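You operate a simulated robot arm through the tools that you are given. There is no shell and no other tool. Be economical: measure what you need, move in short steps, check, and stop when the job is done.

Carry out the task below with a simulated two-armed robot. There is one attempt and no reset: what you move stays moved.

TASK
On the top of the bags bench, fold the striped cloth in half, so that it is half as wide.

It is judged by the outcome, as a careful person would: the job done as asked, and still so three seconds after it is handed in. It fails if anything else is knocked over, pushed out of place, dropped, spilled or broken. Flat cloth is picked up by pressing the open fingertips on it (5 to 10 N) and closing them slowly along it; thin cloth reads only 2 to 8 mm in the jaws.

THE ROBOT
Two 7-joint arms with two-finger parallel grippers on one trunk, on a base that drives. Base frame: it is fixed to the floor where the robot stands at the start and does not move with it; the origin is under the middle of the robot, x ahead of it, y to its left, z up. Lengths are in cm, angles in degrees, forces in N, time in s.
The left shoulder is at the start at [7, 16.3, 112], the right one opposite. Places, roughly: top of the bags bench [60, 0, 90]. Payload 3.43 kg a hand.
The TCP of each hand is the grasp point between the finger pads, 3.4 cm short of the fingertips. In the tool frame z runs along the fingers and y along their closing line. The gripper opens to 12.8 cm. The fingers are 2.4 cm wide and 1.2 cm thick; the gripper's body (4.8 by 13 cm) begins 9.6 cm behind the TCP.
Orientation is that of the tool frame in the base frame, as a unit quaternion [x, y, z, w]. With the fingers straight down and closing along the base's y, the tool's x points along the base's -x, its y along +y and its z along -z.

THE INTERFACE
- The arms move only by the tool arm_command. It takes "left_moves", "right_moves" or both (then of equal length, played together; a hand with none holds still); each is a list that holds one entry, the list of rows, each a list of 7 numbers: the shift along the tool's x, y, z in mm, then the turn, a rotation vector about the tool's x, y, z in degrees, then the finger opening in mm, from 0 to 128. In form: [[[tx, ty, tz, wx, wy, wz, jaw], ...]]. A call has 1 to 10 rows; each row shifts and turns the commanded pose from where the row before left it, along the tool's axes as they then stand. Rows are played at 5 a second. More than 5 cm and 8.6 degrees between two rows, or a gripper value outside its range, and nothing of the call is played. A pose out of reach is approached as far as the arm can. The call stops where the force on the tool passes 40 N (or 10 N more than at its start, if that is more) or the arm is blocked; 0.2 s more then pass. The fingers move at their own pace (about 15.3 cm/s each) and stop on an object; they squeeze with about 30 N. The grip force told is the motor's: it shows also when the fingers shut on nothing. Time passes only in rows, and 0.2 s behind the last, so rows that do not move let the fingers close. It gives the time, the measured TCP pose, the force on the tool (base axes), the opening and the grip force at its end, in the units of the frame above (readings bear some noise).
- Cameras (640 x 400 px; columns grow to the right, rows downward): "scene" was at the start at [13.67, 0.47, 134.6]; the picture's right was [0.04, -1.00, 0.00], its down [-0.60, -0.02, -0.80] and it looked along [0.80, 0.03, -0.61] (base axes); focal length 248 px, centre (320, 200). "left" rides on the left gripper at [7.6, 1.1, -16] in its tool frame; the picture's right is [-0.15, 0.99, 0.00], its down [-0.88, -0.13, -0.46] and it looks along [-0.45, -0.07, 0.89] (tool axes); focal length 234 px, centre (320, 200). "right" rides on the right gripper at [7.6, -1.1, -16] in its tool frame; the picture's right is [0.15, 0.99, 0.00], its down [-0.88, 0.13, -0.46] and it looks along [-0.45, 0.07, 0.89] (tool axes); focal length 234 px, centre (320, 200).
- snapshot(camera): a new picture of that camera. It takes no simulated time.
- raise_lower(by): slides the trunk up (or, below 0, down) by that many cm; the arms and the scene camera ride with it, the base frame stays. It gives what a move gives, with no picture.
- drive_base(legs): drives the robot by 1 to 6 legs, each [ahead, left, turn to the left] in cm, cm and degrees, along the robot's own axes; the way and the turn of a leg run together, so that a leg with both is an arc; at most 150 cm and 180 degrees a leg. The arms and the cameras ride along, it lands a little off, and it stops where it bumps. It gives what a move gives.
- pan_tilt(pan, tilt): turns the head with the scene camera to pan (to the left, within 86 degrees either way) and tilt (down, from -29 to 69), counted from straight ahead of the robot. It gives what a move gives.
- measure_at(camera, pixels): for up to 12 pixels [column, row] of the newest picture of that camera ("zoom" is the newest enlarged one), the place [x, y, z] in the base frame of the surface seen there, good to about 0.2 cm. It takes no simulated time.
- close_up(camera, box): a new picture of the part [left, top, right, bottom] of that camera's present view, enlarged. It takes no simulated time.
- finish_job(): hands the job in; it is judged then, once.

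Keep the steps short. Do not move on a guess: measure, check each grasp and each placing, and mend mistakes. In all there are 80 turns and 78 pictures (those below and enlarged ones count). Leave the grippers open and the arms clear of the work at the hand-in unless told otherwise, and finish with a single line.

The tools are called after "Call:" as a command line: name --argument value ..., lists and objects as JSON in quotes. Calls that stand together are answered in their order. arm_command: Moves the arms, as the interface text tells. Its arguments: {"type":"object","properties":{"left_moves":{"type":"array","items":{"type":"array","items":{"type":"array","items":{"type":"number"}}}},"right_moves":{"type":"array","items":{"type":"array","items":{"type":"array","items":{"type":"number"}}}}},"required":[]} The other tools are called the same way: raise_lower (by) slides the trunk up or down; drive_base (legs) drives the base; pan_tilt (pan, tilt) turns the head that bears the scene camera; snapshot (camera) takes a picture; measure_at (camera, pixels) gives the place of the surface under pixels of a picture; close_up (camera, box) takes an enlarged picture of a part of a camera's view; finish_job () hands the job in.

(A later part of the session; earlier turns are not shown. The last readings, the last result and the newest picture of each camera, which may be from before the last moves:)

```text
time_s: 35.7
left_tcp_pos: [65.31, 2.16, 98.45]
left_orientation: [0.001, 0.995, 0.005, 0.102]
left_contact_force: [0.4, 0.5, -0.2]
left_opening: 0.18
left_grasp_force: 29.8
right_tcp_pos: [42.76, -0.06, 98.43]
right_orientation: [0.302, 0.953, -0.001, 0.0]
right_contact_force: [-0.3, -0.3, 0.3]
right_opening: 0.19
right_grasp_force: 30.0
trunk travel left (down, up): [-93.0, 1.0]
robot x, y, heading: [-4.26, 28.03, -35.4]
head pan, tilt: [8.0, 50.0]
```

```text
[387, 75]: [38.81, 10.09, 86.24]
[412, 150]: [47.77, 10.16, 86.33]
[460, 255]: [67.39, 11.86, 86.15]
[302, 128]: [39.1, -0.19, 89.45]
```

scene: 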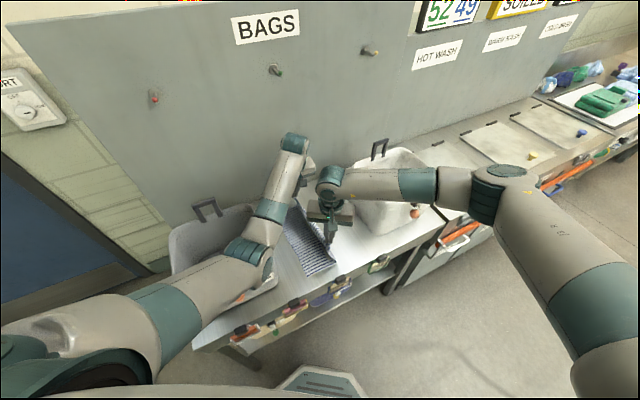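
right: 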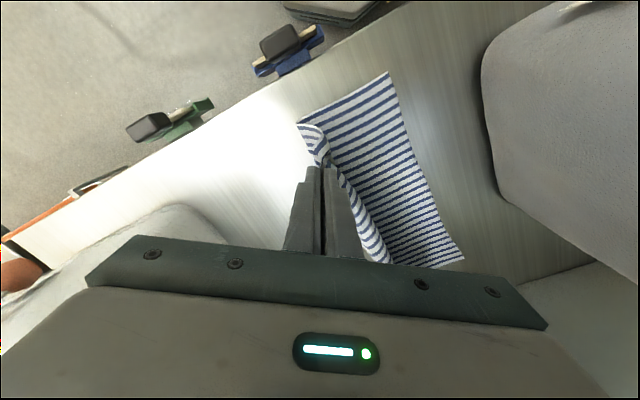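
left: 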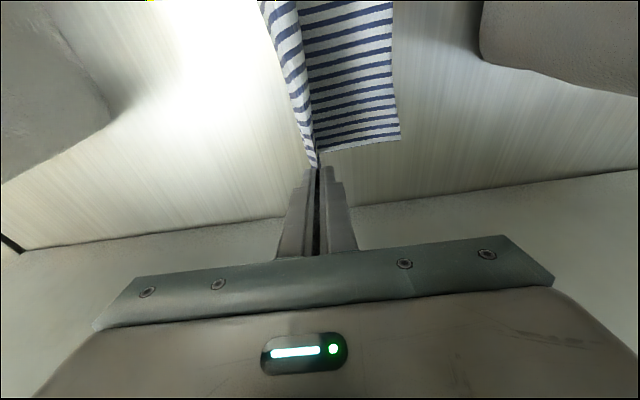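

The elbow is getting low near the tub rim (top surface at z ≈ 118), and finishing with the arm alone would drop it further. I'll swing the hands back 8 cm in -y so the elbow rises, then drive the base 16 cm in +y. That way the base carries the fold across with the arm extended.

Call:
arm_command --left_moves '[[[0, -20, 0, 0, 0, 0, 0], [0, -20, 0, 0, 0, 0, 0], [0, -20, 0, 0, 0, 0, 0], [0, -20, 0, 0, 0, 0, 0]]]' --right_moves '[[[-11.5, -16.3, 0, 0, 0, 0, 0], [-11.5, -16.3, 0, 0, 0, 0, 0], [-11.5, -16.3, 0, 0, 0, 0, 0], [-11.5, -16.3, 0, 0, 0, 0, 0]]]'

Call:
drive_base --legs '[[-4.6, 6.5, 0]]'

Call:
snapshot --camera "scene"

```text
time_s: 36.7
left_tcp_pos: [65.2, -5.65, 98.06]
left_orientation: [0.0, 0.995, 0.006, 0.102]
left_contact_force: [0.3, 0.2, 0.3]
left_opening: 0.18
left_grasp_force: 30.1
right_tcp_pos: [42.76, -8.32, 98.27]
right_orientation: [0.304, 0.953, 0.001, 0.0]
right_contact_force: [0.3, -0.1, 0.3]
right_opening: 0.15
right_grasp_force: 29.7
trunk travel left (down, up): [-93.0, 1.0]
robot x, y, heading: [-3.83, 27.63, -35.4]
head pan, tilt: [8.0, 50.0]
```

```text
time_s: 37.8
left_tcp_pos: [65.11, 1.6, 97.91]
left_orientation: [0.002, 0.995, 0.006, 0.101]
left_contact_force: [-0.9, -1.0, 0.3]
left_opening: 0.22
left_grasp_force: 29.7
right_tcp_pos: [42.74, -0.79, 98.16]
right_orientation: [0.303, 0.953, 0.002, -0.002]
right_contact_force: [0.5, -1.0, -0.7]
right_opening: 0.16
right_grasp_force: 30.0
trunk travel left (down, up): [-93.0, 1.0]
robot x, y, heading: [-4.51, 35.66, -35.0]
head pan, tilt: [8.0, 50.0]
```

```text
47 pictures are left
```

scene: 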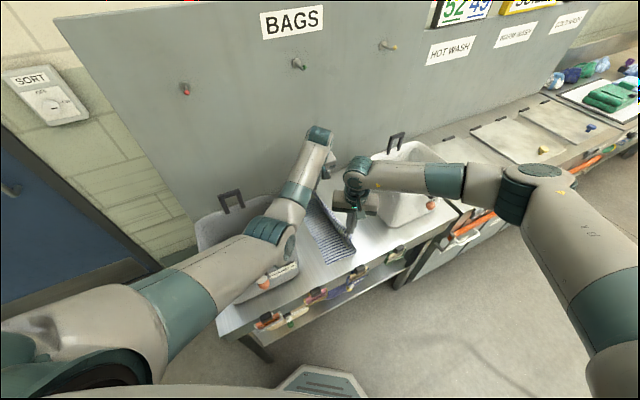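

Checking elbow height before going further.

Call:
measure_at --camera "scene" --pixels '[[263, 230], [285, 210], [295, 190], [235, 255], [282, 240], [232, 200]]'

```text
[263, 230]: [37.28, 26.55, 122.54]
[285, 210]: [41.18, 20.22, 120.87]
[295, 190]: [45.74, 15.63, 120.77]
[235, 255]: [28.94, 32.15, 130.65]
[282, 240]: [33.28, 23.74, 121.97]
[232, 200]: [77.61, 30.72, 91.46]
```

Elbow top is at ≈ 122, a bit better. Arms go back 1.5 cm more and the base moves 5 cm further in +y, then I'll check again.

Call:
arm_command --left_moves '[[[-1, -15, 0, 0, 0, 0, 0], [0, 0, 0, 0, 0, 0, 0]]]' --right_moves '[[[-8.5, -12.2, 0, 0, 0, 0, 0], [0, 0, 0, 0, 0, 0, 0]]]'

Call:
drive_base --legs '[[-3.1, 4.0, 0]]'

Call:
snapshot --camera "scene"

Call:
measure_at --camera "scene" --pixels '[[263, 230], [285, 215], [295, 195], [235, 255], [285, 240]]'

```text
time_s: 38.4
left_tcp_pos: [65.12, 0.41, 98.17]
left_orientation: [0.001, 0.995, 0.006, 0.101]
left_contact_force: [0.1, -0.2, -0.1]
left_opening: 0.21
left_grasp_force: 29.4
right_tcp_pos: [42.71, -2.24, 98.29]
right_orientation: [0.304, 0.953, 0.001, -0.001]
right_contact_force: [0.1, 0.1, 0.1]
right_opening: 0.17
right_grasp_force: 29.8
trunk travel left (down, up): [-93.0, 1.0]
robot x, y, heading: [-4.21, 35.9, -35.0]
head pan, tilt: [8.0, 50.0]
```

```text
time_s: 39.3
left_tcp_pos: [64.73, 4.84, 97.97]
left_orientation: [0.002, 0.995, 0.007, 0.101]
left_contact_force: [-0.3, -1.0, -0.6]
left_opening: 0.18
left_grasp_force: 30.6
right_tcp_pos: [42.31, 2.2, 98.05]
right_orientation: [0.304, 0.953, 0.002, -0.002]
right_contact_force: [0.6, -0.8, -0.2]
right_opening: 0.18
right_grasp_force: 30.3
trunk travel left (down, up): [-93.0, 1.0]
robot x, y, heading: [-4.33, 40.52, -35.2]
head pan, tilt: [8.0, 50.0]
```

```text
46 pictures are left
```

scene: 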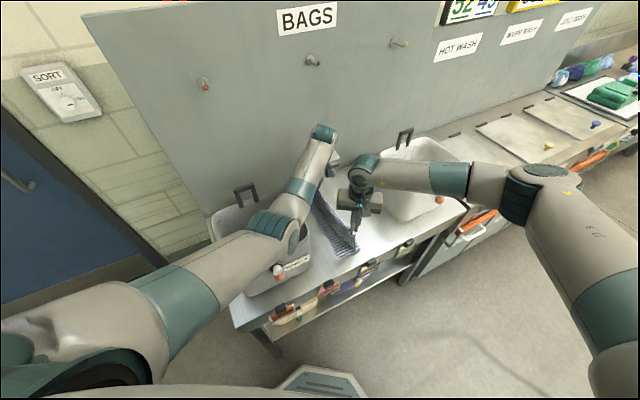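

```text
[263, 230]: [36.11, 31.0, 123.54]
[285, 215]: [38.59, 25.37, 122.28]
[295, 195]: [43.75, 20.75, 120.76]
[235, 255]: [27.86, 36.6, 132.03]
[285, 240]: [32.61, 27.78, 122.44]
```

Clearance is holding (link top 121 against rim 106). I'll drive 5 cm more in +y.

Call:
drive_base --legs '[[-3.2, 4.2, 0]]'

Call:
snapshot --camera "scene"

Call:
snapshot --camera "right"

Call:
snapshot --camera "left"

```text
time_s: 40.2
left_tcp_pos: [64.56, 9.92, 98.07]
left_orientation: [0.004, 0.995, 0.007, 0.101]
left_contact_force: [-1.0, 1.0, -0.1]
left_opening: 0.17
left_grasp_force: 29.9
right_tcp_pos: [42.07, 7.44, 98.01]
right_orientation: [0.306, 0.952, 0.001, -0.002]
right_contact_force: [0.2, -0.5, -0.2]
right_opening: 0.16
right_grasp_force: 30.1
trunk travel left (down, up): [-93.0, 1.0]
robot x, y, heading: [-4.59, 45.62, -35.5]
head pan, tilt: [8.0, 50.0]
```

```text
45 pictures are left
```

scene: 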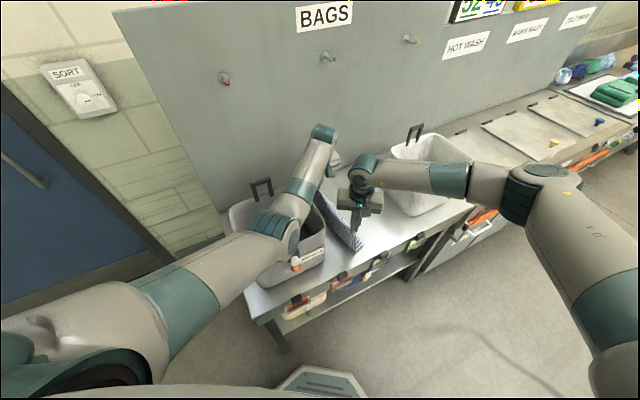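

```text
44 pictures are left
```

right: 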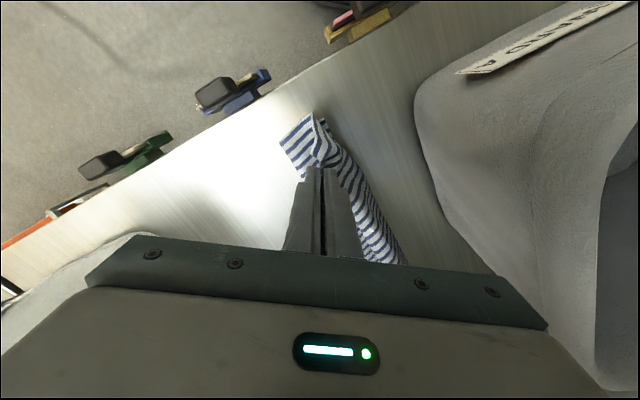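

```text
43 pictures are left
```

left: 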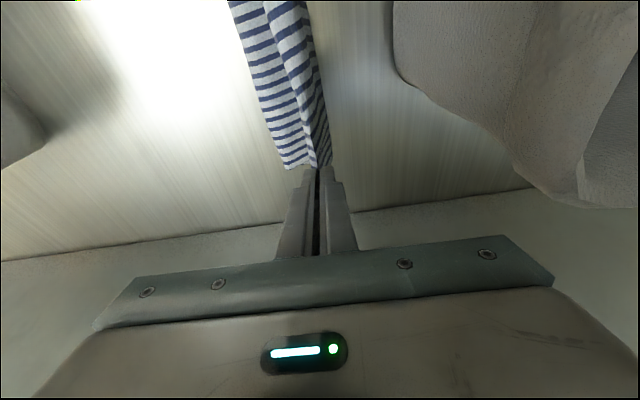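

The cloth is folded over in the air. I'll measure where the visible edges of the lower and upper layers are, along with the elbow height.

Call:
measure_at --camera "left" --pixels '[[327, 150], [328, 120], [318, 70], [312, 30], [286, 165], [308, 160], [240, 30]]'

Call:
measure_at --camera "right" --pixels '[[308, 118], [284, 142], [302, 172], [330, 140], [350, 160], [395, 250]]'

Call:
measure_at --camera "scene" --pixels '[[265, 225], [285, 205], [305, 180], [360, 240], [335, 235], [320, 195]]'

Call:
close_up --camera "scene" --box '[260, 130, 420, 270]'

```text
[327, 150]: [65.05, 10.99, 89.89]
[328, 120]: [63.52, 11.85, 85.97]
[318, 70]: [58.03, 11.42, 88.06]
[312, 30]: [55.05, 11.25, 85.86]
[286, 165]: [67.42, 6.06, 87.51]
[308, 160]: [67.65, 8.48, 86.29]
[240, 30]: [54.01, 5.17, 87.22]
```

```text
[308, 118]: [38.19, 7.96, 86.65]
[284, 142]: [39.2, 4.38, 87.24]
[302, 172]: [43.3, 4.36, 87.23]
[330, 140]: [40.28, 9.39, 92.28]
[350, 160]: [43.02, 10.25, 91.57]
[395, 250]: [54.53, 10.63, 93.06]
```

```text
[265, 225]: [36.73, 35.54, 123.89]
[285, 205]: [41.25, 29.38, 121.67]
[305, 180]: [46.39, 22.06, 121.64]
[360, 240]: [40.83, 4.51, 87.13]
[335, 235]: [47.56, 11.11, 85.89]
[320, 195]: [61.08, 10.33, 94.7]
```

```text
2.86 times, centred on (340, 200) of scene
```

zoom: 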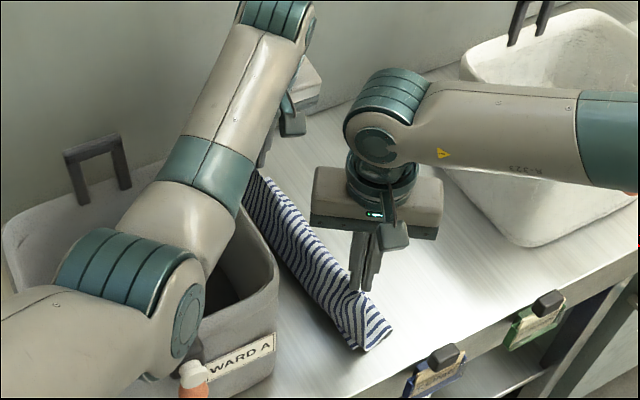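

The loop's crease sits at y ≈ 4.5, since the height has pulled it over. I'll drive back 8 cm in -y, lower the hands to about 3 cm above the cloth, then come forward low so the crease stays near the middle.

Call:
drive_base --legs '[[4.8, -6.4, 0]]'

Call:
arm_command --left_moves '[[[2.8, 0, 13.5, 0, 0, 0, 0], [2.8, 0, 13.5, 0, 0, 0, 0], [2.8, 0, 13.5, 0, 0, 0, 0], [2.8, 0, 13.5, 0, 0, 0, 0], [0, 0, 0, 0, 0, 0, 0]]]' --right_moves '[[[0, 0, 13.5, 0, 0, 0, 0], [0, 0, 13.5, 0, 0, 0, 0], [0, 0, 13.5, 0, 0, 0, 0], [0, 0, 13.5, 0, 0, 0, 0], [0, 0, 0, 0, 0, 0, 0]]]'

Call:
snapshot --camera "scene"

Call:
snapshot --camera "right"

Call:
snapshot --camera "left"

```text
time_s: 41.3
left_tcp_pos: [64.66, 3.19, 98.32]
left_orientation: [0.001, 0.995, 0.003, 0.1]
left_contact_force: [0.8, 0.6, -0.8]
left_opening: 0.16
left_grasp_force: 30.1
right_tcp_pos: [42.26, 0.41, 98.35]
right_orientation: [0.305, 0.952, -0.003, -0.001]
right_contact_force: [0.5, 0.7, 0.7]
right_opening: 0.17
right_grasp_force: 30.4
trunk travel left (down, up): [-93.0, 1.0]
robot x, y, heading: [-4.44, 37.58, -35.1]
head pan, tilt: [8.0, 50.0]
```

```text
time_s: 42.5
left_tcp_pos: [64.81, 2.8, 92.78]
left_orientation: [0.0, 0.995, 0.005, 0.101]
left_contact_force: [-1.1, 0.4, -0.6]
left_opening: 0.22
left_grasp_force: 29.7
right_tcp_pos: [42.23, 0.17, 92.72]
right_orientation: [0.304, 0.953, -0.001, 0.0]
right_contact_force: [0.1, -0.7, 5.2]
right_opening: 0.15
right_grasp_force: 30.2
trunk travel left (down, up): [-93.0, 1.0]
robot x, y, heading: [-4.73, 37.99, -35.0]
head pan, tilt: [8.0, 50.0]
```

```text
41 pictures are left
```

scene: 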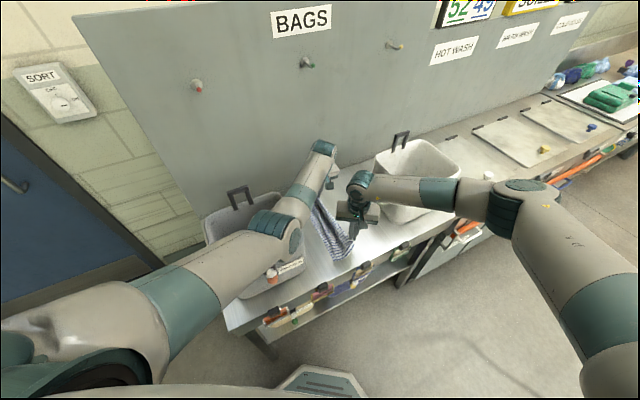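

```text
40 pictures are left
```

right: 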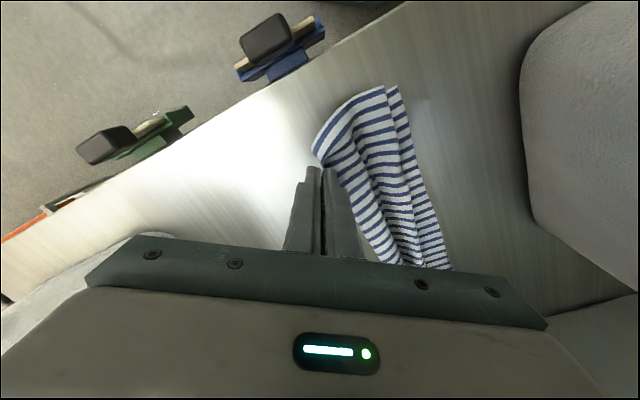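

```text
39 pictures are left
```

left: 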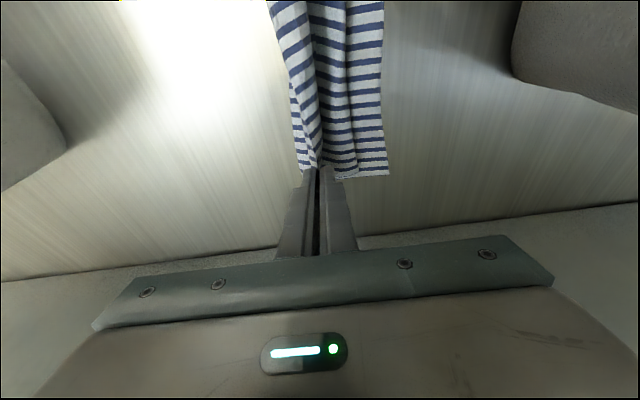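

The cloth pleated because I carried it too high before. I'll pull it back flat to the right by driving the base 10 cm in -y, then redo the fold on a proper arc.

Call:
drive_base --legs '[[5.7, -8.2, 0]]'

Call:
snapshot --camera "right"

Call:
snapshot --camera "left"

```text
time_s: 43.6
left_tcp_pos: [64.77, -6.69, 92.85]
left_orientation: [-0.001, 0.995, 0.004, 0.101]
left_contact_force: [-0.5, 0.4, 0.4]
left_opening: 0.19
left_grasp_force: 29.8
right_tcp_pos: [42.42, -9.22, 92.94]
right_orientation: [0.302, 0.953, -0.002, 0.001]
right_contact_force: [0.3, 1.0, 0.1]
right_opening: 0.16
right_grasp_force: 30.3
trunk travel left (down, up): [-93.0, 1.0]
robot x, y, heading: [-4.64, 28.06, -35.1]
head pan, tilt: [8.0, 50.0]
```

```text
38 pictures are left
```

right: 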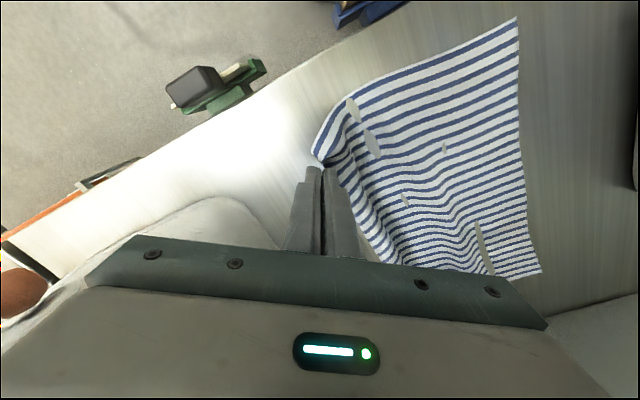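

```text
37 pictures are left
```

left: 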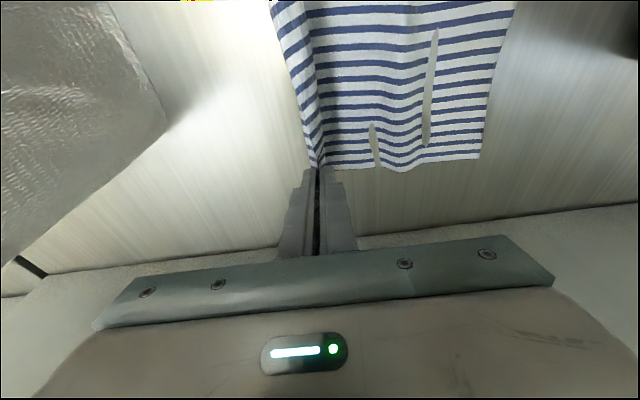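

Nearly flat again. I'll measure the left edge of the cloth.

Call:
measure_at --camera "left" --pixels '[[478, 155], [495, 80], [510, 20], [408, 165]]'

Call:
measure_at --camera "right" --pixels '[[515, 20], [520, 90], [527, 190], [537, 268], [400, 75], [315, 150], [440, 60]]'

```text
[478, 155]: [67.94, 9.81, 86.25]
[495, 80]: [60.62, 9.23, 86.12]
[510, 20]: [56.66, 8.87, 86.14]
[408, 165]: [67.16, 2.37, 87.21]
```

```text
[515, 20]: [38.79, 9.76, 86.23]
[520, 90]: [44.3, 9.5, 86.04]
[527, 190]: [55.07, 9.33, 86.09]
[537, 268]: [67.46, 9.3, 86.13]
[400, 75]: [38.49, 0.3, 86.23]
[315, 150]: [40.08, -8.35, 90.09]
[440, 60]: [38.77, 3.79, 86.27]
```

The left edge is at y ≈ 9.5, so the fold line should be near y = -2. I'm redoing the arc in small steps, base for y and arms for height. First, lift.

Call:
arm_command --left_moves '[[[-3.1, 7, -14.7, 0, 0, 0, 0], [-3.1, 7, -14.7, 0, 0, 0, 0], [-3.1, 6, -14.7, 0, 0, 0, 0]]]' --right_moves '[[[5.2, 7.4, -15, 0, 0, 0, 0], [5.2, 7.4, -15, 0, 0, 0, 0], [5.2, 7.4, -15, 0, 0, 0, 0]]]'

Call:
drive_base --legs '[[-2.0, 2.9, 0]]'

Call:
drive_base --legs '[[-2.0, 2.9, 0]]'

Call:
snapshot --camera "right"

Call:
snapshot --camera "left"

```text
time_s: 44.4
left_tcp_pos: [64.79, -4.95, 97.48]
left_orientation: [0.0, 0.995, 0.006, 0.101]
left_contact_force: [-0.4, -0.1, -0.4]
left_opening: 0.17
left_grasp_force: 29.7
right_tcp_pos: [42.34, -6.86, 97.34]
right_orientation: [0.302, 0.953, 0.001, -0.001]
right_contact_force: [-0.3, -0.2, 0.8]
right_opening: 0.17
right_grasp_force: 29.7
trunk travel left (down, up): [-93.0, 1.0]
robot x, y, heading: [-4.66, 28.27, -35.0]
head pan, tilt: [8.0, 50.0]
```

```text
time_s: 45.3
left_tcp_pos: [64.67, -1.83, 97.27]
left_orientation: [0.0, 0.995, 0.007, 0.101]
left_contact_force: [-1.0, -0.6, -0.4]
left_opening: 0.19
left_grasp_force: 30.0
right_tcp_pos: [42.3, -3.81, 97.09]
right_orientation: [0.303, 0.953, 0.002, -0.001]
right_contact_force: [0.2, -1.5, -0.1]
right_opening: 0.01
right_grasp_force: 29.8
trunk travel left (down, up): [-93.0, 1.0]
robot x, y, heading: [-4.66, 31.37, -35.1]
head pan, tilt: [8.0, 50.0]
```

```text
time_s: 46.2
left_tcp_pos: [64.68, 1.5, 97.38]
left_orientation: [0.002, 0.995, 0.007, 0.101]
left_contact_force: [-0.1, 0.0, 0.2]
left_opening: 0.21
left_grasp_force: 29.9
right_tcp_pos: [42.25, -0.44, 97.23]
right_orientation: [0.304, 0.953, 0.001, -0.001]
right_contact_force: [0.3, -0.3, 0.0]
right_opening: 0.0
right_grasp_force: 29.8
trunk travel left (down, up): [-93.0, 1.0]
robot x, y, heading: [-4.51, 35.24, -35.2]
head pan, tilt: [8.0, 50.0]
```

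```text
36 pictures are left
```

right: 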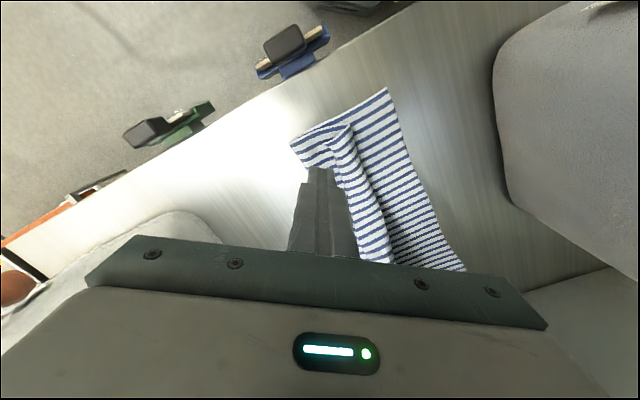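

```text
35 pictures are left
```

left: 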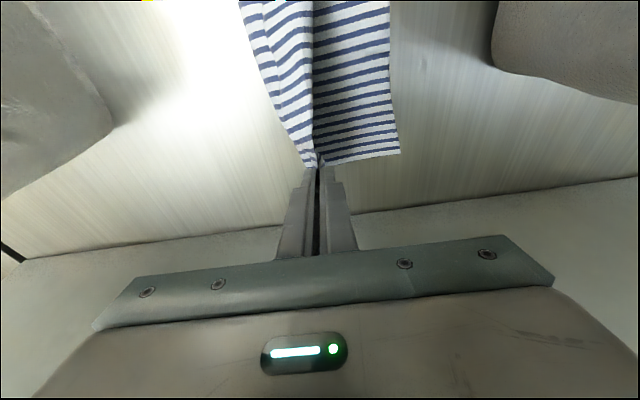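

The right hand lost its corner (opening 0). The left still holds, so I'll place the far corner on the left edge first and then re-grasp the near corner. Raising the right hand clear while the left continues its arc.

Call:
arm_command --left_moves '[[[2.6, 4, 12.2, 0, 0, 0, 0], [2.6, 4, 12.2, 0, 0, 0, 0], [0, 0, 0, 0, 0, 0, 0]]]' --right_moves '[[[0, 0, -30, 0, 0, 0, 10], [0, 0, -30, 0, 0, 0, 30], [0, 0, 0, 0, 0, 0, 45]]]'

Call:
drive_base --legs '[[-2.0, 2.9, 0]]'

Call:
arm_command --left_moves '[[[2.6, 5, 12.2, 0, 0, 0, 0], [2.6, 5, 12.2, 0, 0, 0, 0], [1, 5, 5, 0, 0, 0, 0], [0, 0, 0, 0, 0, 0, 0]]]'

Call:
snapshot --camera "left"

Call:
snapshot --camera "right"

Call:
snapshot --camera "scene"

```text
time_s: 47.0
left_tcp_pos: [64.52, 2.9, 95.06]
left_orientation: [0.0, 0.995, 0.004, 0.101]
left_contact_force: [-0.1, 0.0, -0.2]
left_opening: 0.2
left_grasp_force: 29.9
right_tcp_pos: [42.19, 0.03, 103.33]
right_orientation: [0.304, 0.953, -0.001, -0.001]
right_contact_force: [0.2, 0.7, -0.1]
right_opening: 4.5
right_grasp_force: 0.1
trunk travel left (down, up): [-93.0, 1.0]
robot x, y, heading: [-4.64, 34.97, -35.3]
head pan, tilt: [8.0, 50.0]
```

```text
time_s: 47.8
left_tcp_pos: [64.53, 5.6, 94.75]
left_orientation: [0.002, 0.995, 0.008, 0.101]
left_contact_force: [-0.2, -0.6, -0.5]
left_opening: 0.2
left_grasp_force: 29.9
right_tcp_pos: [42.14, 2.67, 103.0]
right_orientation: [0.305, 0.952, 0.002, -0.001]
right_contact_force: [-0.4, -0.1, -0.2]
right_opening: 4.5
right_grasp_force: 0.0
trunk travel left (down, up): [-93.0, 1.0]
robot x, y, heading: [-4.46, 38.56, -34.9]
head pan, tilt: [8.0, 50.0]
```

```text
time_s: 48.8
left_tcp_pos: [64.47, 7.68, 92.08]
left_orientation: [0.001, 0.995, 0.004, 0.101]
left_contact_force: [0.7, 1.5, -0.3]
left_opening: 0.18
left_grasp_force: 30.2
right_tcp_pos: [42.19, 3.29, 103.32]
right_orientation: [0.305, 0.952, -0.002, 0.001]
right_contact_force: [-0.2, -0.5, -0.4]
right_opening: 4.52
right_grasp_force: 0.2
trunk travel left (down, up): [-93.0, 1.0]
robot x, y, heading: [-4.69, 38.53, -35.4]
head pan, tilt: [8.0, 50.0]
```

```text
34 pictures are left
```

left: 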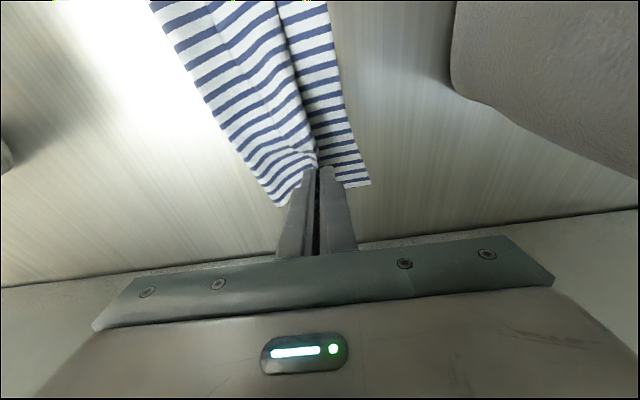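

```text
33 pictures are left
```

right: 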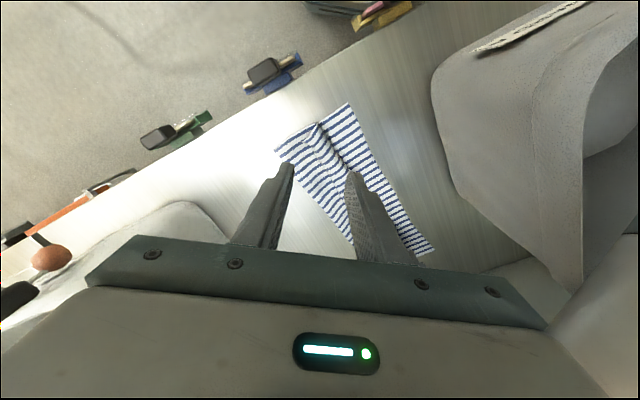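

```text
32 pictures are left
```

scene: 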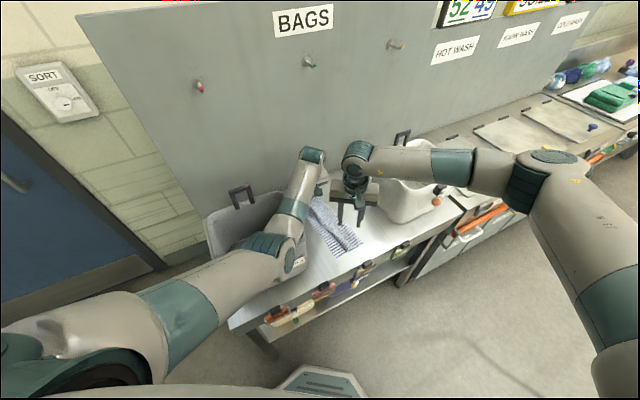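

The far side looks well folded. I'll zoom on the near end and measure the edges.

Call:
measure_at --camera "left" --pixels '[[367, 182], [340, 95], [330, 30], [283, 204], [240, 155], [190, 80], [300, 90]]'

Call:
close_up --camera "right" --box '[240, 80, 460, 270]'

Call:
measure_at --camera "right" --pixels '[[350, 106], [430, 250], [279, 150], [320, 126], [318, 140], [340, 160], [310, 190]]'

```text
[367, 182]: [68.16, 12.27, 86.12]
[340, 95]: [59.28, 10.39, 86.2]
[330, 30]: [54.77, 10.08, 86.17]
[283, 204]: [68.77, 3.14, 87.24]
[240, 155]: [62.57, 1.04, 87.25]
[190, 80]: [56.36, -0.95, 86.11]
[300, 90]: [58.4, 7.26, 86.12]
```

```text
2.11 times, centred on (350, 175) of right
```

zoom: 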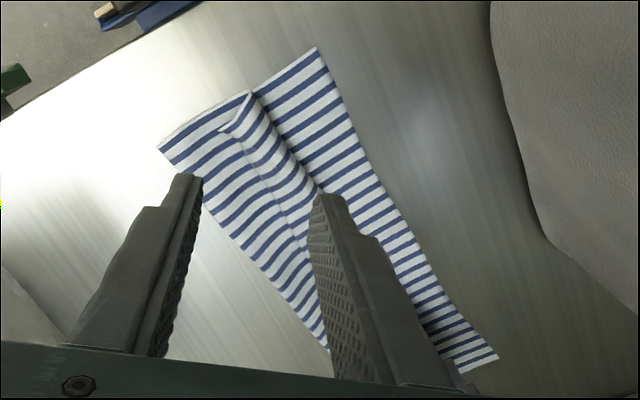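

```text
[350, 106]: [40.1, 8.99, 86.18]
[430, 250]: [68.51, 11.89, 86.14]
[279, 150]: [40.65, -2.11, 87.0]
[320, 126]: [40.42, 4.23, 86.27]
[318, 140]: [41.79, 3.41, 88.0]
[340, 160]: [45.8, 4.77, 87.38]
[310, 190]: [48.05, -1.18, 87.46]
```

The lower left edge runs from (40.1, 9.0) to (68.2, 12.2). The left hand must go to y ≈ 10.3, so I'll move it there, lower it, and release the far corner.

Call:
arm_command --left_moves '[[[0.7, 9, 3, 0, 0, 0, 0], [0.7, 9, 3, 0, 0, 0, 0], [0.7, 9, 3, 0, 0, 0, 0], [0.7, 0, 3, 0, 0, 0, 0], [0.5, 0, 2, 0, 0, 0, 0], [0, 0, 0, 0, 0, 0, 0]]]'

Call:
snapshot --camera "left"

Call:
snapshot --camera "scene"

Call:
measure_at --camera "scene" --pixels '[[262, 245], [285, 230], [295, 205], [240, 265]]'

```text
time_s: 50.2
left_tcp_pos: [64.32, 10.37, 90.69]
left_orientation: [0.002, 0.995, 0.004, 0.102]
left_contact_force: [-0.4, 0.8, 3.7]
left_opening: 0.2
left_grasp_force: 30.2
right_tcp_pos: [42.02, 3.21, 103.36]
right_orientation: [0.305, 0.952, -0.002, -0.001]
right_contact_force: [0.9, -0.4, 0.2]
right_opening: 4.52
right_grasp_force: 0.2
trunk travel left (down, up): [-93.0, 1.0]
robot x, y, heading: [-4.47, 37.97, -35.1]
head pan, tilt: [8.0, 50.0]
```

```text
30 pictures are left
```

left: 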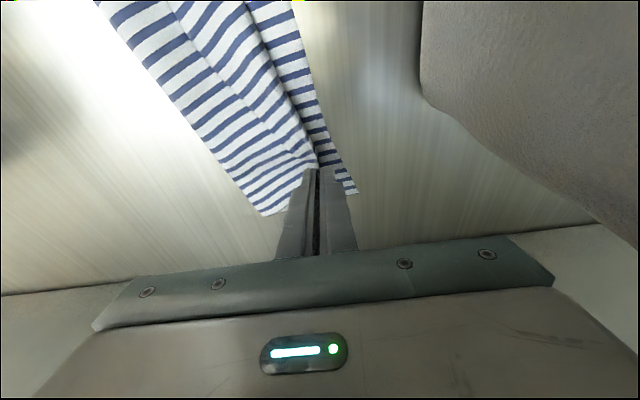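

```text
29 pictures are left
```

scene: 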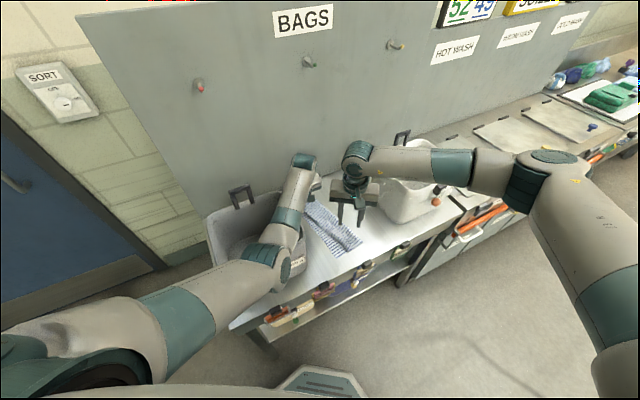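

```text
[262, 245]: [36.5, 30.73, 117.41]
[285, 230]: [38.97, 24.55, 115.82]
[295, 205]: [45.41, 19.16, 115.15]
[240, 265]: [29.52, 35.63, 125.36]
```

The elbow is now as low as I want. The far corner is over its target, so I'll release it and lift straight up.

Call:
arm_command --left_moves '[[[0, 0, 0, 0, 0, 0, 15], [0, 0, 0, 0, 0, 0, 30], [0, 0, 0, 0, 0, 0, 30], [-4, 0, -20, 0, 0, 0, 30], [-8, 0, -39, 0, 0, 0, 30], [-8, 0, -39, 0, 0, 0, 30], [0, 0, 0, 0, 0, 0, 30]]]'

Call:
snapshot --camera "left"

Call:
close_up --camera "scene" --box '[280, 180, 400, 270]'

```text
time_s: 51.8
left_tcp_pos: [64.3, 10.64, 100.7]
left_orientation: [0.002, 0.995, 0.004, 0.101]
left_contact_force: [0.4, -0.2, -0.1]
left_opening: 2.99
left_grasp_force: 0.1
right_tcp_pos: [42.13, 3.14, 103.2]
right_orientation: [0.306, 0.952, -0.002, -0.001]
right_contact_force: [0.1, -0.3, -0.5]
right_opening: 4.5
right_grasp_force: 0.0
trunk travel left (down, up): [-93.0, 1.0]
robot x, y, heading: [-4.4, 38.43, -35.1]
head pan, tilt: [8.0, 50.0]
```

```text
28 pictures are left
```

left: 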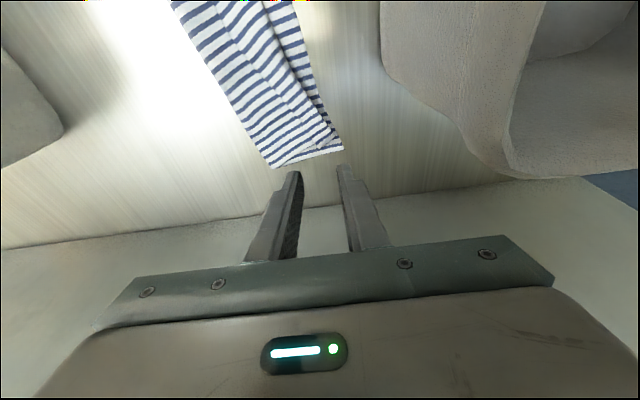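

```text
4.44 times, centred on (340, 225) of scene
```

zoom: 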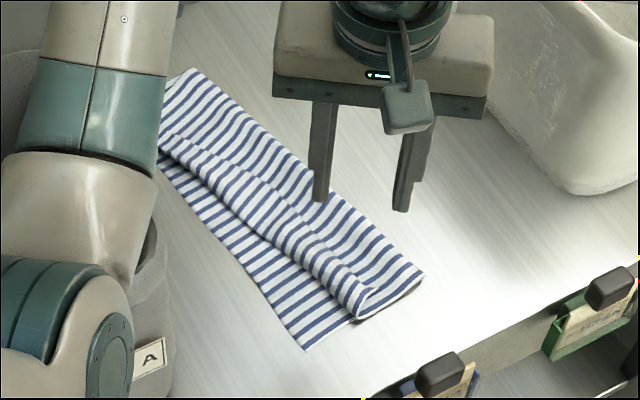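

The cloth is folded, but the upper layer's near part has a rolled ridge short of the left edge. A closer look from the right camera and the scene.

Call:
close_up --camera "right" --box '[260, 90, 380, 180]'

Call:
close_up --camera "left" --box '[160, 0, 360, 180]'

Call:
measure_at --camera "left" --pixels '[[342, 150], [325, 120], [310, 70], [297, 10], [273, 166], [230, 100], [185, 20], [300, 85]]'

```text
4.44 times, centred on (320, 135) of right
```

zoom: 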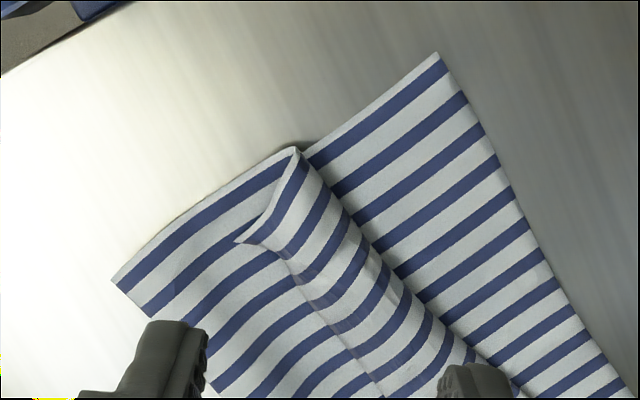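

```text
2.22 times, centred on (260, 90) of left
```

zoom: 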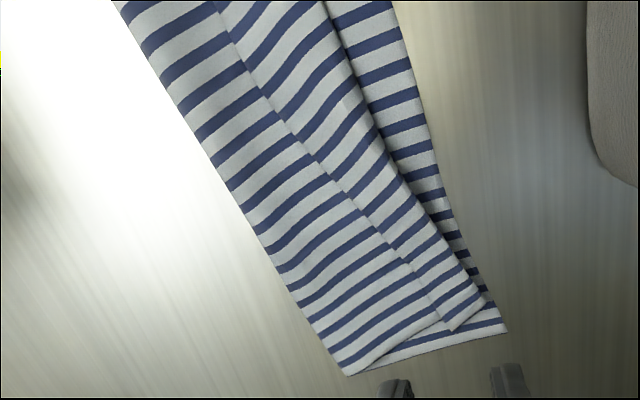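

```text
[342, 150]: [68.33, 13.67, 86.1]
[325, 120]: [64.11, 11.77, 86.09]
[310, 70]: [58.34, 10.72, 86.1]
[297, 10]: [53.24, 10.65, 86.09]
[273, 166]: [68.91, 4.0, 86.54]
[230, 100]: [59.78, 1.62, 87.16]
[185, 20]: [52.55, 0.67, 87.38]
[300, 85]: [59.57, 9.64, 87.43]
```

I see: the upper layer's free edge is folded back on itself as a flap about 3 cm wide, its edge facing -y. It should unroll by raking that edge toward +y. I'll measure the flap's edge line and ridge first.

Call:
measure_at --camera "left" --pixels '[[318, 147], [265, 81], [220, 18], [334, 134], [287, 58], [265, 5]]'

Call:
measure_at --camera "right" --pixels '[[302, 144], [304, 141], [315, 125], [274, 152], [313, 150], [330, 145]]'

Call:
arm_command --left_moves '[[[-8, 0, -39, 0, 0, 0, 30], [-8, 0, -39, 0, 0, 0, 30], [-8, 0, -39, 0, 0, 0, 30], [-8, 0, -39, 0, 0, 0, 30], [-8, 0, -39, 0, 0, 0, 30], [0, 30, 0, 0, 0, 0, 30], [0, 30, 0, 0, 0, 0, 30], [0, 30, 0, 0, 0, 0, 30], [0, 0, 0, 0, 0, 0, 30]]]'

Call:
snapshot --camera "scene"

```text
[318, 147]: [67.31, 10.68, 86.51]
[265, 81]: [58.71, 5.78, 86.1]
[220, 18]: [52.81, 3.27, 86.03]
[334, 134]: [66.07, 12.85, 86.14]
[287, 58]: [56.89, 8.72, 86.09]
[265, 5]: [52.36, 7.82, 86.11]
```

```text
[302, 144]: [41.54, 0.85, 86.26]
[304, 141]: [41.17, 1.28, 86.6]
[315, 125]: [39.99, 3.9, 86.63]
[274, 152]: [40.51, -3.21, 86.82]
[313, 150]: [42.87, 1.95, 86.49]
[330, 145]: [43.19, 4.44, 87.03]
```

```text
time_s: 53.8
left_tcp_pos: [67.65, 19.79, 119.31]
left_orientation: [-0.006, 0.994, 0.011, 0.108]
left_contact_force: [-0.3, 0.4, 1.2]
left_opening: 3.01
left_grasp_force: 0.1
left hand out of reach, approached as far as the arm can: row 5, 6, 7, 8
right_tcp_pos: [42.01, 3.22, 103.27]
right_orientation: [0.306, 0.952, -0.002, 0.001]
right_contact_force: [-0.7, 0.6, 0.1]
right_opening: 4.5
right_grasp_force: 0.0
trunk travel left (down, up): [-93.0, 1.0]
robot x, y, heading: [-4.83, 38.44, -35.4]
head pan, tilt: [8.0, 50.0]
```

```text
24 pictures are left
```

scene: 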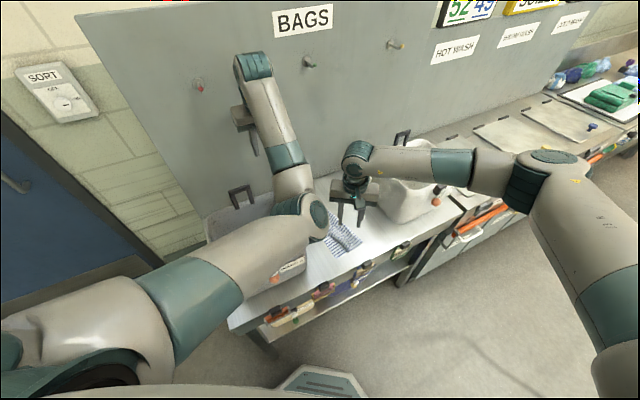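

Checking where the left elbow is relative to the right hand's work area.

Call:
measure_at --camera "scene" --pixels '[[318, 213], [295, 180], [285, 155], [260, 110], [285, 235], [355, 165], [300, 210]]'

```text
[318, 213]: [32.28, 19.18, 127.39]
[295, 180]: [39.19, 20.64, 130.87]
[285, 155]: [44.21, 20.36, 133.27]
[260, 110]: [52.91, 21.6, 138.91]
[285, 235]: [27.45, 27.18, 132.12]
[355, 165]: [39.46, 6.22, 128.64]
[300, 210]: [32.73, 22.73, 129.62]
```

The left elbow is clear. I'll turn the right gripper 35° so its open fingers form a rake parallel to the flap, centred at about (49, -0.3) and still high.

Call:
arm_command --right_moves '[[[-26, 4, 0, 0, 0, 0, 128], [-26, 4, 0, 0, 0, 0, 128], [-26, 4, 0, 0, 0, 0, 128], [0, 0, 0, 0, 0, 7, 128], [0, 0, 0, 0, 0, 7, 128], [0, 0, 0, 0, 0, 7, 128], [0, 0, 0, 0, 0, 7, 128], [0, 0, 0, 0, 0, 7, 128], [0, 0, 40, 0, 0, 0, 128], [0, 0, 40, 0, 0, 0, 128]]]'

Call:
snapshot --camera "right"

```text
time_s: 56.0
left_tcp_pos: [67.59, 19.76, 119.42]
left_orientation: [-0.007, 0.994, 0.009, 0.108]
left_contact_force: [-0.3, -0.7, -0.6]
left_opening: 3.0
left_grasp_force: 0.0
right_tcp_pos: [48.98, -0.17, 95.52]
right_orientation: [0.578, 0.816, -0.001, -0.001]
right_contact_force: [-0.2, 0.2, -0.2]
right_opening: 12.8
right_grasp_force: 0.2
trunk travel left (down, up): [-93.0, 1.0]
robot x, y, heading: [-4.44, 38.23, -35.1]
head pan, tilt: [8.0, 50.0]
```

```text
23 pictures are left
```

right: 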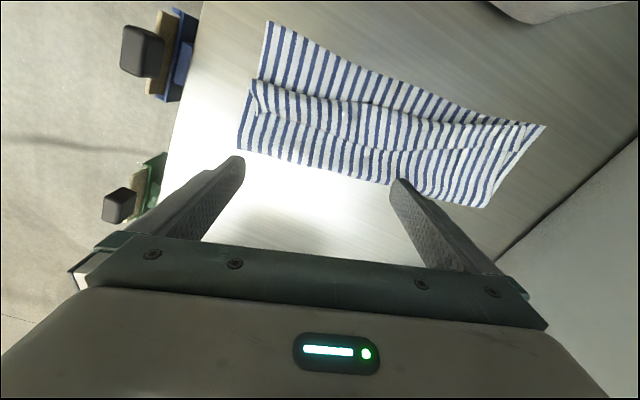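

Clear overhead view. Measuring the crease and flap edge here.

Call:
close_up --camera "right" --box '[220, 10, 560, 220]'

Call:
measure_at --camera "right" --pixels '[[240, 147], [310, 162], [390, 182], [440, 195], [485, 204], [254, 82], [270, 25], [350, 65], [440, 102], [540, 128]]'

```text
1.88 times, centred on (390, 115) of right
```

zoom: 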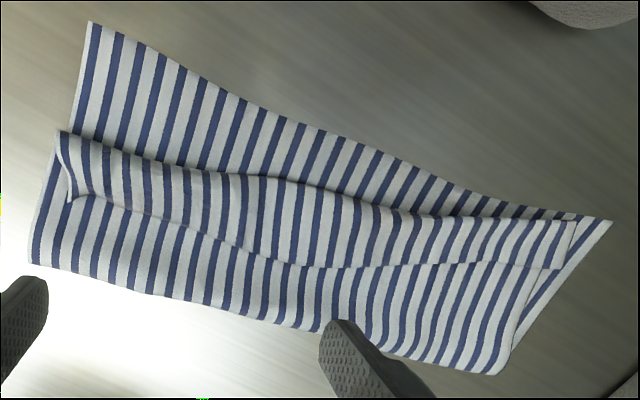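

```text
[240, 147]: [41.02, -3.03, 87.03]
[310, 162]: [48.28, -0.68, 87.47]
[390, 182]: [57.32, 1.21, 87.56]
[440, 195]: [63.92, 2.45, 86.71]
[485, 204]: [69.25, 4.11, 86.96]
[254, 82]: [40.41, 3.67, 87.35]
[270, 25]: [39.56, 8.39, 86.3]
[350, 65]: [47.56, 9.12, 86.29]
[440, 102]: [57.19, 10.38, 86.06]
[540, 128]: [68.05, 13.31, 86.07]
```

Now lowering the rake onto the upper layer just inside the crease, gently.

Call:
arm_command --right_moves '[[[8, 0, 20, 0, 0, 0, 128], [0, 0, 20, 0, 0, 0, 128], [0, 0, 12, 0, 0, 0, 128], [0, 0, 4, 0, 0, 0, 128], [0, 0, 0, 0, 0, 0, 128]]]'

```text
time_s: 57.2
left_tcp_pos: [67.53, 19.76, 119.45]
left_orientation: [-0.007, 0.994, 0.009, 0.108]
left_contact_force: [0.1, 0.0, 0.2]
left_opening: 3.0
left_grasp_force: 0.1
right_tcp_pos: [48.69, 0.55, 89.75]
right_orientation: [0.577, 0.817, -0.001, -0.001]
right_contact_force: [0.2, 0.0, 0.7]
right_opening: 12.79
right_grasp_force: 0.1
trunk travel left (down, up): [-93.0, 1.0]
robot x, y, heading: [-4.52, 38.47, -35.0]
head pan, tilt: [8.0, 50.0]
```

Near-touch (0.7 N). Raking toward the left edge 6 cm, slowly.

Call:
arm_command --right_moves '[[[8, 0, 1, 0, 0, 0, 128], [8, 0, 0, 0, 0, 0, 128], [8, 0, 0, 0, 0, 0, 128], [8, 0, 0, 0, 0, 0, 128], [8, 0, 0, 0, 0, 0, 128], [8, 0, 0, 0, 0, 0, 128], [8, 0, 0, 0, 0, 0, 128], [0, 0, 0, 0, 0, 0, 128]]]'

Call:
snapshot --camera "right"

```text
time_s: 59.0
left_tcp_pos: [67.73, 19.75, 119.31]
left_orientation: [-0.008, 0.994, 0.01, 0.106]
left_contact_force: [-0.5, 0.9, 0.1]
left_opening: 3.0
left_grasp_force: 0.1
right_tcp_pos: [47.0, 5.79, 89.65]
right_orientation: [0.577, 0.816, -0.002, 0.0]
right_contact_force: [0.8, 0.0, 1.6]
right_opening: 12.86
right_grasp_force: 0.0
trunk travel left (down, up): [-93.0, 1.0]
robot x, y, heading: [-4.25, 38.53, -35.0]
head pan, tilt: [8.0, 50.0]
```

```text
21 pictures are left
```

right: 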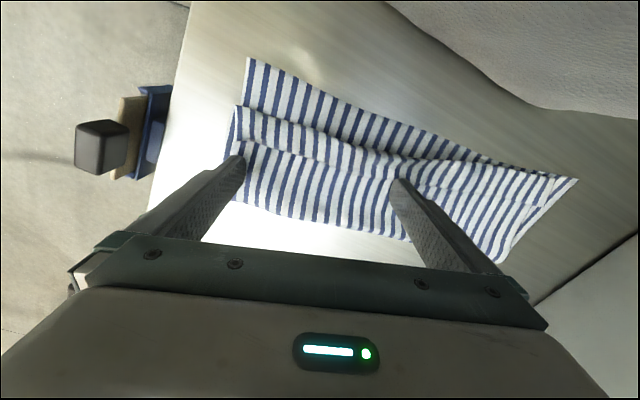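

Measuring where the flap edge, ridge and lower edge are now.

Call:
measure_at --camera "right" --pixels '[[238, 108], [246, 146], [248, 60], [236, 200], [330, 140], [330, 165], [400, 160], [340, 100], [395, 215], [420, 160]]'

```text
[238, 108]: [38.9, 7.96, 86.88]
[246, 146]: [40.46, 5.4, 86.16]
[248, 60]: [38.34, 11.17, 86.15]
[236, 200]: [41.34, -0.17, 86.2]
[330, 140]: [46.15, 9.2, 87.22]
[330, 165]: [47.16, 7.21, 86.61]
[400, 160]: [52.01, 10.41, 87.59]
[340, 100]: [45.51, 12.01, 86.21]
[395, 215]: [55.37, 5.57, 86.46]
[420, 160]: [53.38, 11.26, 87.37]
```

Raking drags the whole cloth through friction, so I'm stopping that. I'll lift and instead pinch only the top flap, closing along its length, to flip it over. Raising for a clear view.

Call:
arm_command --right_moves '[[[0, 0, -20, 0, 0, 0, 128], [-20, 0, -30, 0, 0, 0, 100], [-20, 0, -20, 0, 0, 0, 60], [0, 0, 0, 0, 0, 0, 40]]]'

Call:
close_up --camera "right" --box '[200, 10, 560, 235]'

```text
time_s: 60.0
left_tcp_pos: [67.75, 19.71, 119.48]
left_orientation: [-0.007, 0.994, 0.01, 0.106]
left_contact_force: [0.7, -0.8, 0.4]
left_opening: 2.99
left_grasp_force: 0.0
right_tcp_pos: [48.04, 2.03, 96.47]
right_orientation: [0.577, 0.817, -0.002, 0.0]
right_contact_force: [-0.1, 0.2, -0.4]
right_opening: 3.99
right_grasp_force: 0.1
trunk travel left (down, up): [-93.0, 1.0]
robot x, y, heading: [-4.68, 38.63, -35.4]
head pan, tilt: [8.0, 50.0]
```

```text
1.78 times, centred on (380, 122) of right
```

zoom: 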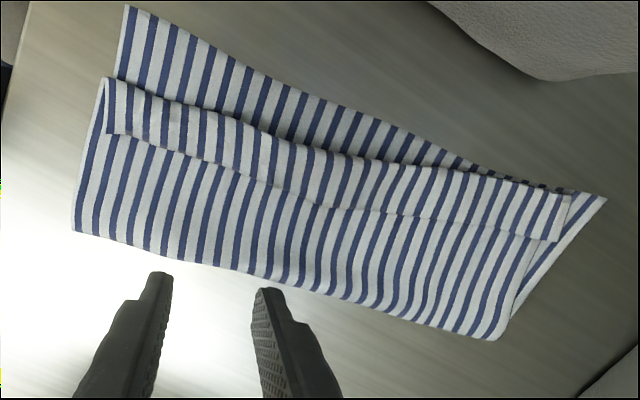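

Very clear: the flap is about 3 cm wide along the whole length, and once unfolded the edges nearly match. Measuring the flap's edge and ridge in this zoom.

Call:
measure_at --camera "zoom" --pixels '[[112, 128], [112, 84], [200, 155], [205, 115], [260, 178], [270, 138], [330, 203], [345, 158], [450, 213], [555, 235], [130, 10], [603, 198]]'

```text
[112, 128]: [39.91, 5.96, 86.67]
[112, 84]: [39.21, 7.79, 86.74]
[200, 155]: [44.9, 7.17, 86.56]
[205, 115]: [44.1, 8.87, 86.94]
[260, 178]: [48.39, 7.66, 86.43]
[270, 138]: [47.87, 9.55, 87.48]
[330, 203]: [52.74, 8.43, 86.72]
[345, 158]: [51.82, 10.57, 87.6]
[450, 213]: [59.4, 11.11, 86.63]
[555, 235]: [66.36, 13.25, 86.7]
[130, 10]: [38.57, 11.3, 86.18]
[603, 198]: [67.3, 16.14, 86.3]
```

I'll pinch the flap near its near end, where the wrist camera stays clear of the tub corner. Center ≈ (42.8, 7.7), closing along the flap.

Call:
arm_command --right_moves '[[[24, -10, 0, 0, 0, 0, 34], [24, -10, 0, 0, 0, 0, 34], [23, -10.6, 0, 0, 0, 0, 34], [0, 0, 25, 0, 0, 0, 34], [0, 0, 25, 0, 0, 0, 34], [0, 0, 8, 0, 0, 0, 34], [0, 0, 0, 0, 0, 0, 34]]]'

Call:
close_up --camera "right" --box '[220, 60, 440, 200]'

```text
time_s: 61.6
left_tcp_pos: [67.62, 19.69, 119.5]
left_orientation: [-0.007, 0.994, 0.01, 0.107]
left_contact_force: [0.7, -1.4, 0.9]
left_opening: 2.99
left_grasp_force: 0.0
right_tcp_pos: [42.89, 7.83, 90.9]
right_orientation: [0.578, 0.816, -0.001, 0.0]
right_contact_force: [1.1, 0.2, 0.6]
right_opening: 3.38
right_grasp_force: 0.1
trunk travel left (down, up): [-93.0, 1.0]
robot x, y, heading: [-4.6, 38.16, -35.2]
head pan, tilt: [8.0, 50.0]
```

```text
2.86 times, centred on (330, 130) of right
```

zoom: 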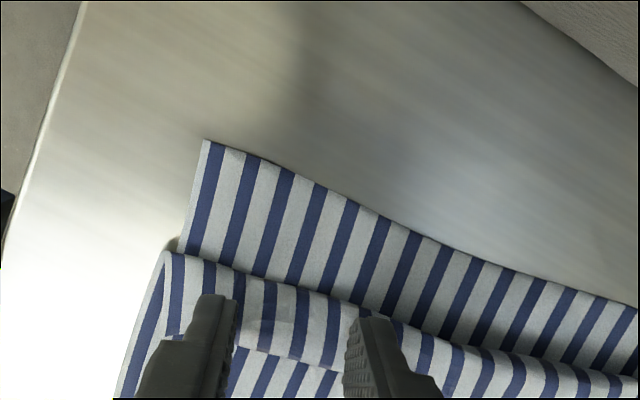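

Fingers are right above the flap. Pressing.

Call:
arm_command --right_moves '[[[0, 0, 5, 0, 0, 0, 34], [0, 0, 4, 0, 0, 0, 34], [0, 0, 2, 0, 0, 0, 34], [0, 0, 0, 0, 0, 0, 34]]]'

```text
time_s: 62.6
left_tcp_pos: [67.62, 19.62, 119.59]
left_orientation: [-0.007, 0.994, 0.01, 0.107]
left_contact_force: [-0.2, 0.4, -0.4]
left_opening: 2.98
left_grasp_force: 0.1
right_tcp_pos: [43.05, 7.77, 89.74]
right_orientation: [0.578, 0.816, -0.002, 0.0]
right_contact_force: [0.0, -0.7, 0.2]
right_opening: 3.44
right_grasp_force: 0.0
trunk travel left (down, up): [-93.0, 1.0]
robot x, y, heading: [-4.62, 38.42, -35.3]
head pan, tilt: [8.0, 50.0]
```

Call:
arm_command --right_moves '[[[0, 0, 1.5, 0, 0, 0, 34], [0, 0, 1, 0, 0, 0, 34], [0, 0, 0, 0, 0, 0, 34]]]'

```text
time_s: 63.4
left_tcp_pos: [67.6, 19.66, 119.54]
left_orientation: [-0.007, 0.994, 0.008, 0.108]
left_contact_force: [0.1, 0.5, 0.6]
left_opening: 3.02
left_grasp_force: 0.0
right_tcp_pos: [43.07, 7.63, 89.64]
right_orientation: [0.578, 0.816, -0.001, 0.001]
right_contact_force: [-1.5, 1.0, 16.3]
right_opening: 3.42
right_grasp_force: 0.1
trunk travel left (down, up): [-93.0, 1.0]
robot x, y, heading: [-4.25, 38.63, -35.6]
head pan, tilt: [8.0, 50.0]
```

16 N. I'll back off 1.3 mm, then close slowly.

Call:
arm_command --right_moves '[[[0, 0, -1.3, 0, 0, 0, 34], [0, 0, 0, 0, 0, 0, 30], [0, 0, 0, 0, 0, 0, 26], [0, 0, 0, 0, 0, 0, 22], [0, 0, 0, 0, 0, 0, 18], [0, 0, 0, 0, 0, 0, 13], [0, 0, 0, 0, 0, 0, 8], [0, 0, 0, 0, 0, 0, 3], [0, 0, 0, 0, 0, 0, 0], [0, 0, 0, 0, 0, 0, 0]]]'

Call:
close_up --camera "right" --box '[220, 60, 440, 200]'

```text
time_s: 65.6
left_tcp_pos: [67.55, 19.77, 119.5]
left_orientation: [-0.007, 0.994, 0.009, 0.106]
left_contact_force: [-0.1, -0.5, -1.0]
left_opening: 3.0
left_grasp_force: 0.1
right_tcp_pos: [43.09, 7.63, 89.54]
right_orientation: [0.578, 0.816, -0.001, 0.0]
right_contact_force: [-1.0, -0.2, 10.6]
right_opening: 0.23
right_grasp_force: 30.1
trunk travel left (down, up): [-93.0, 1.0]
robot x, y, heading: [-4.37, 38.32, -35.2]
head pan, tilt: [8.0, 50.0]
```

```text
2.86 times, centred on (330, 130) of right
```

zoom: 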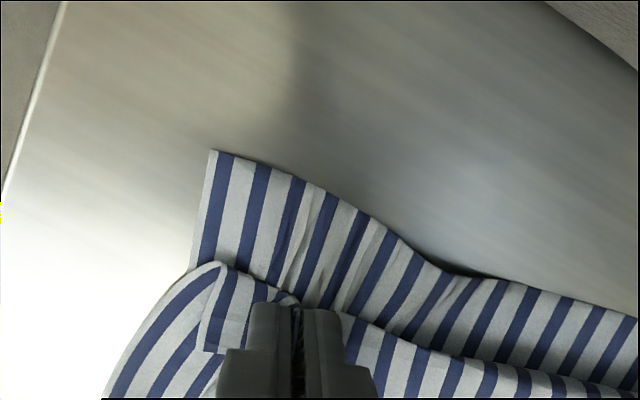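

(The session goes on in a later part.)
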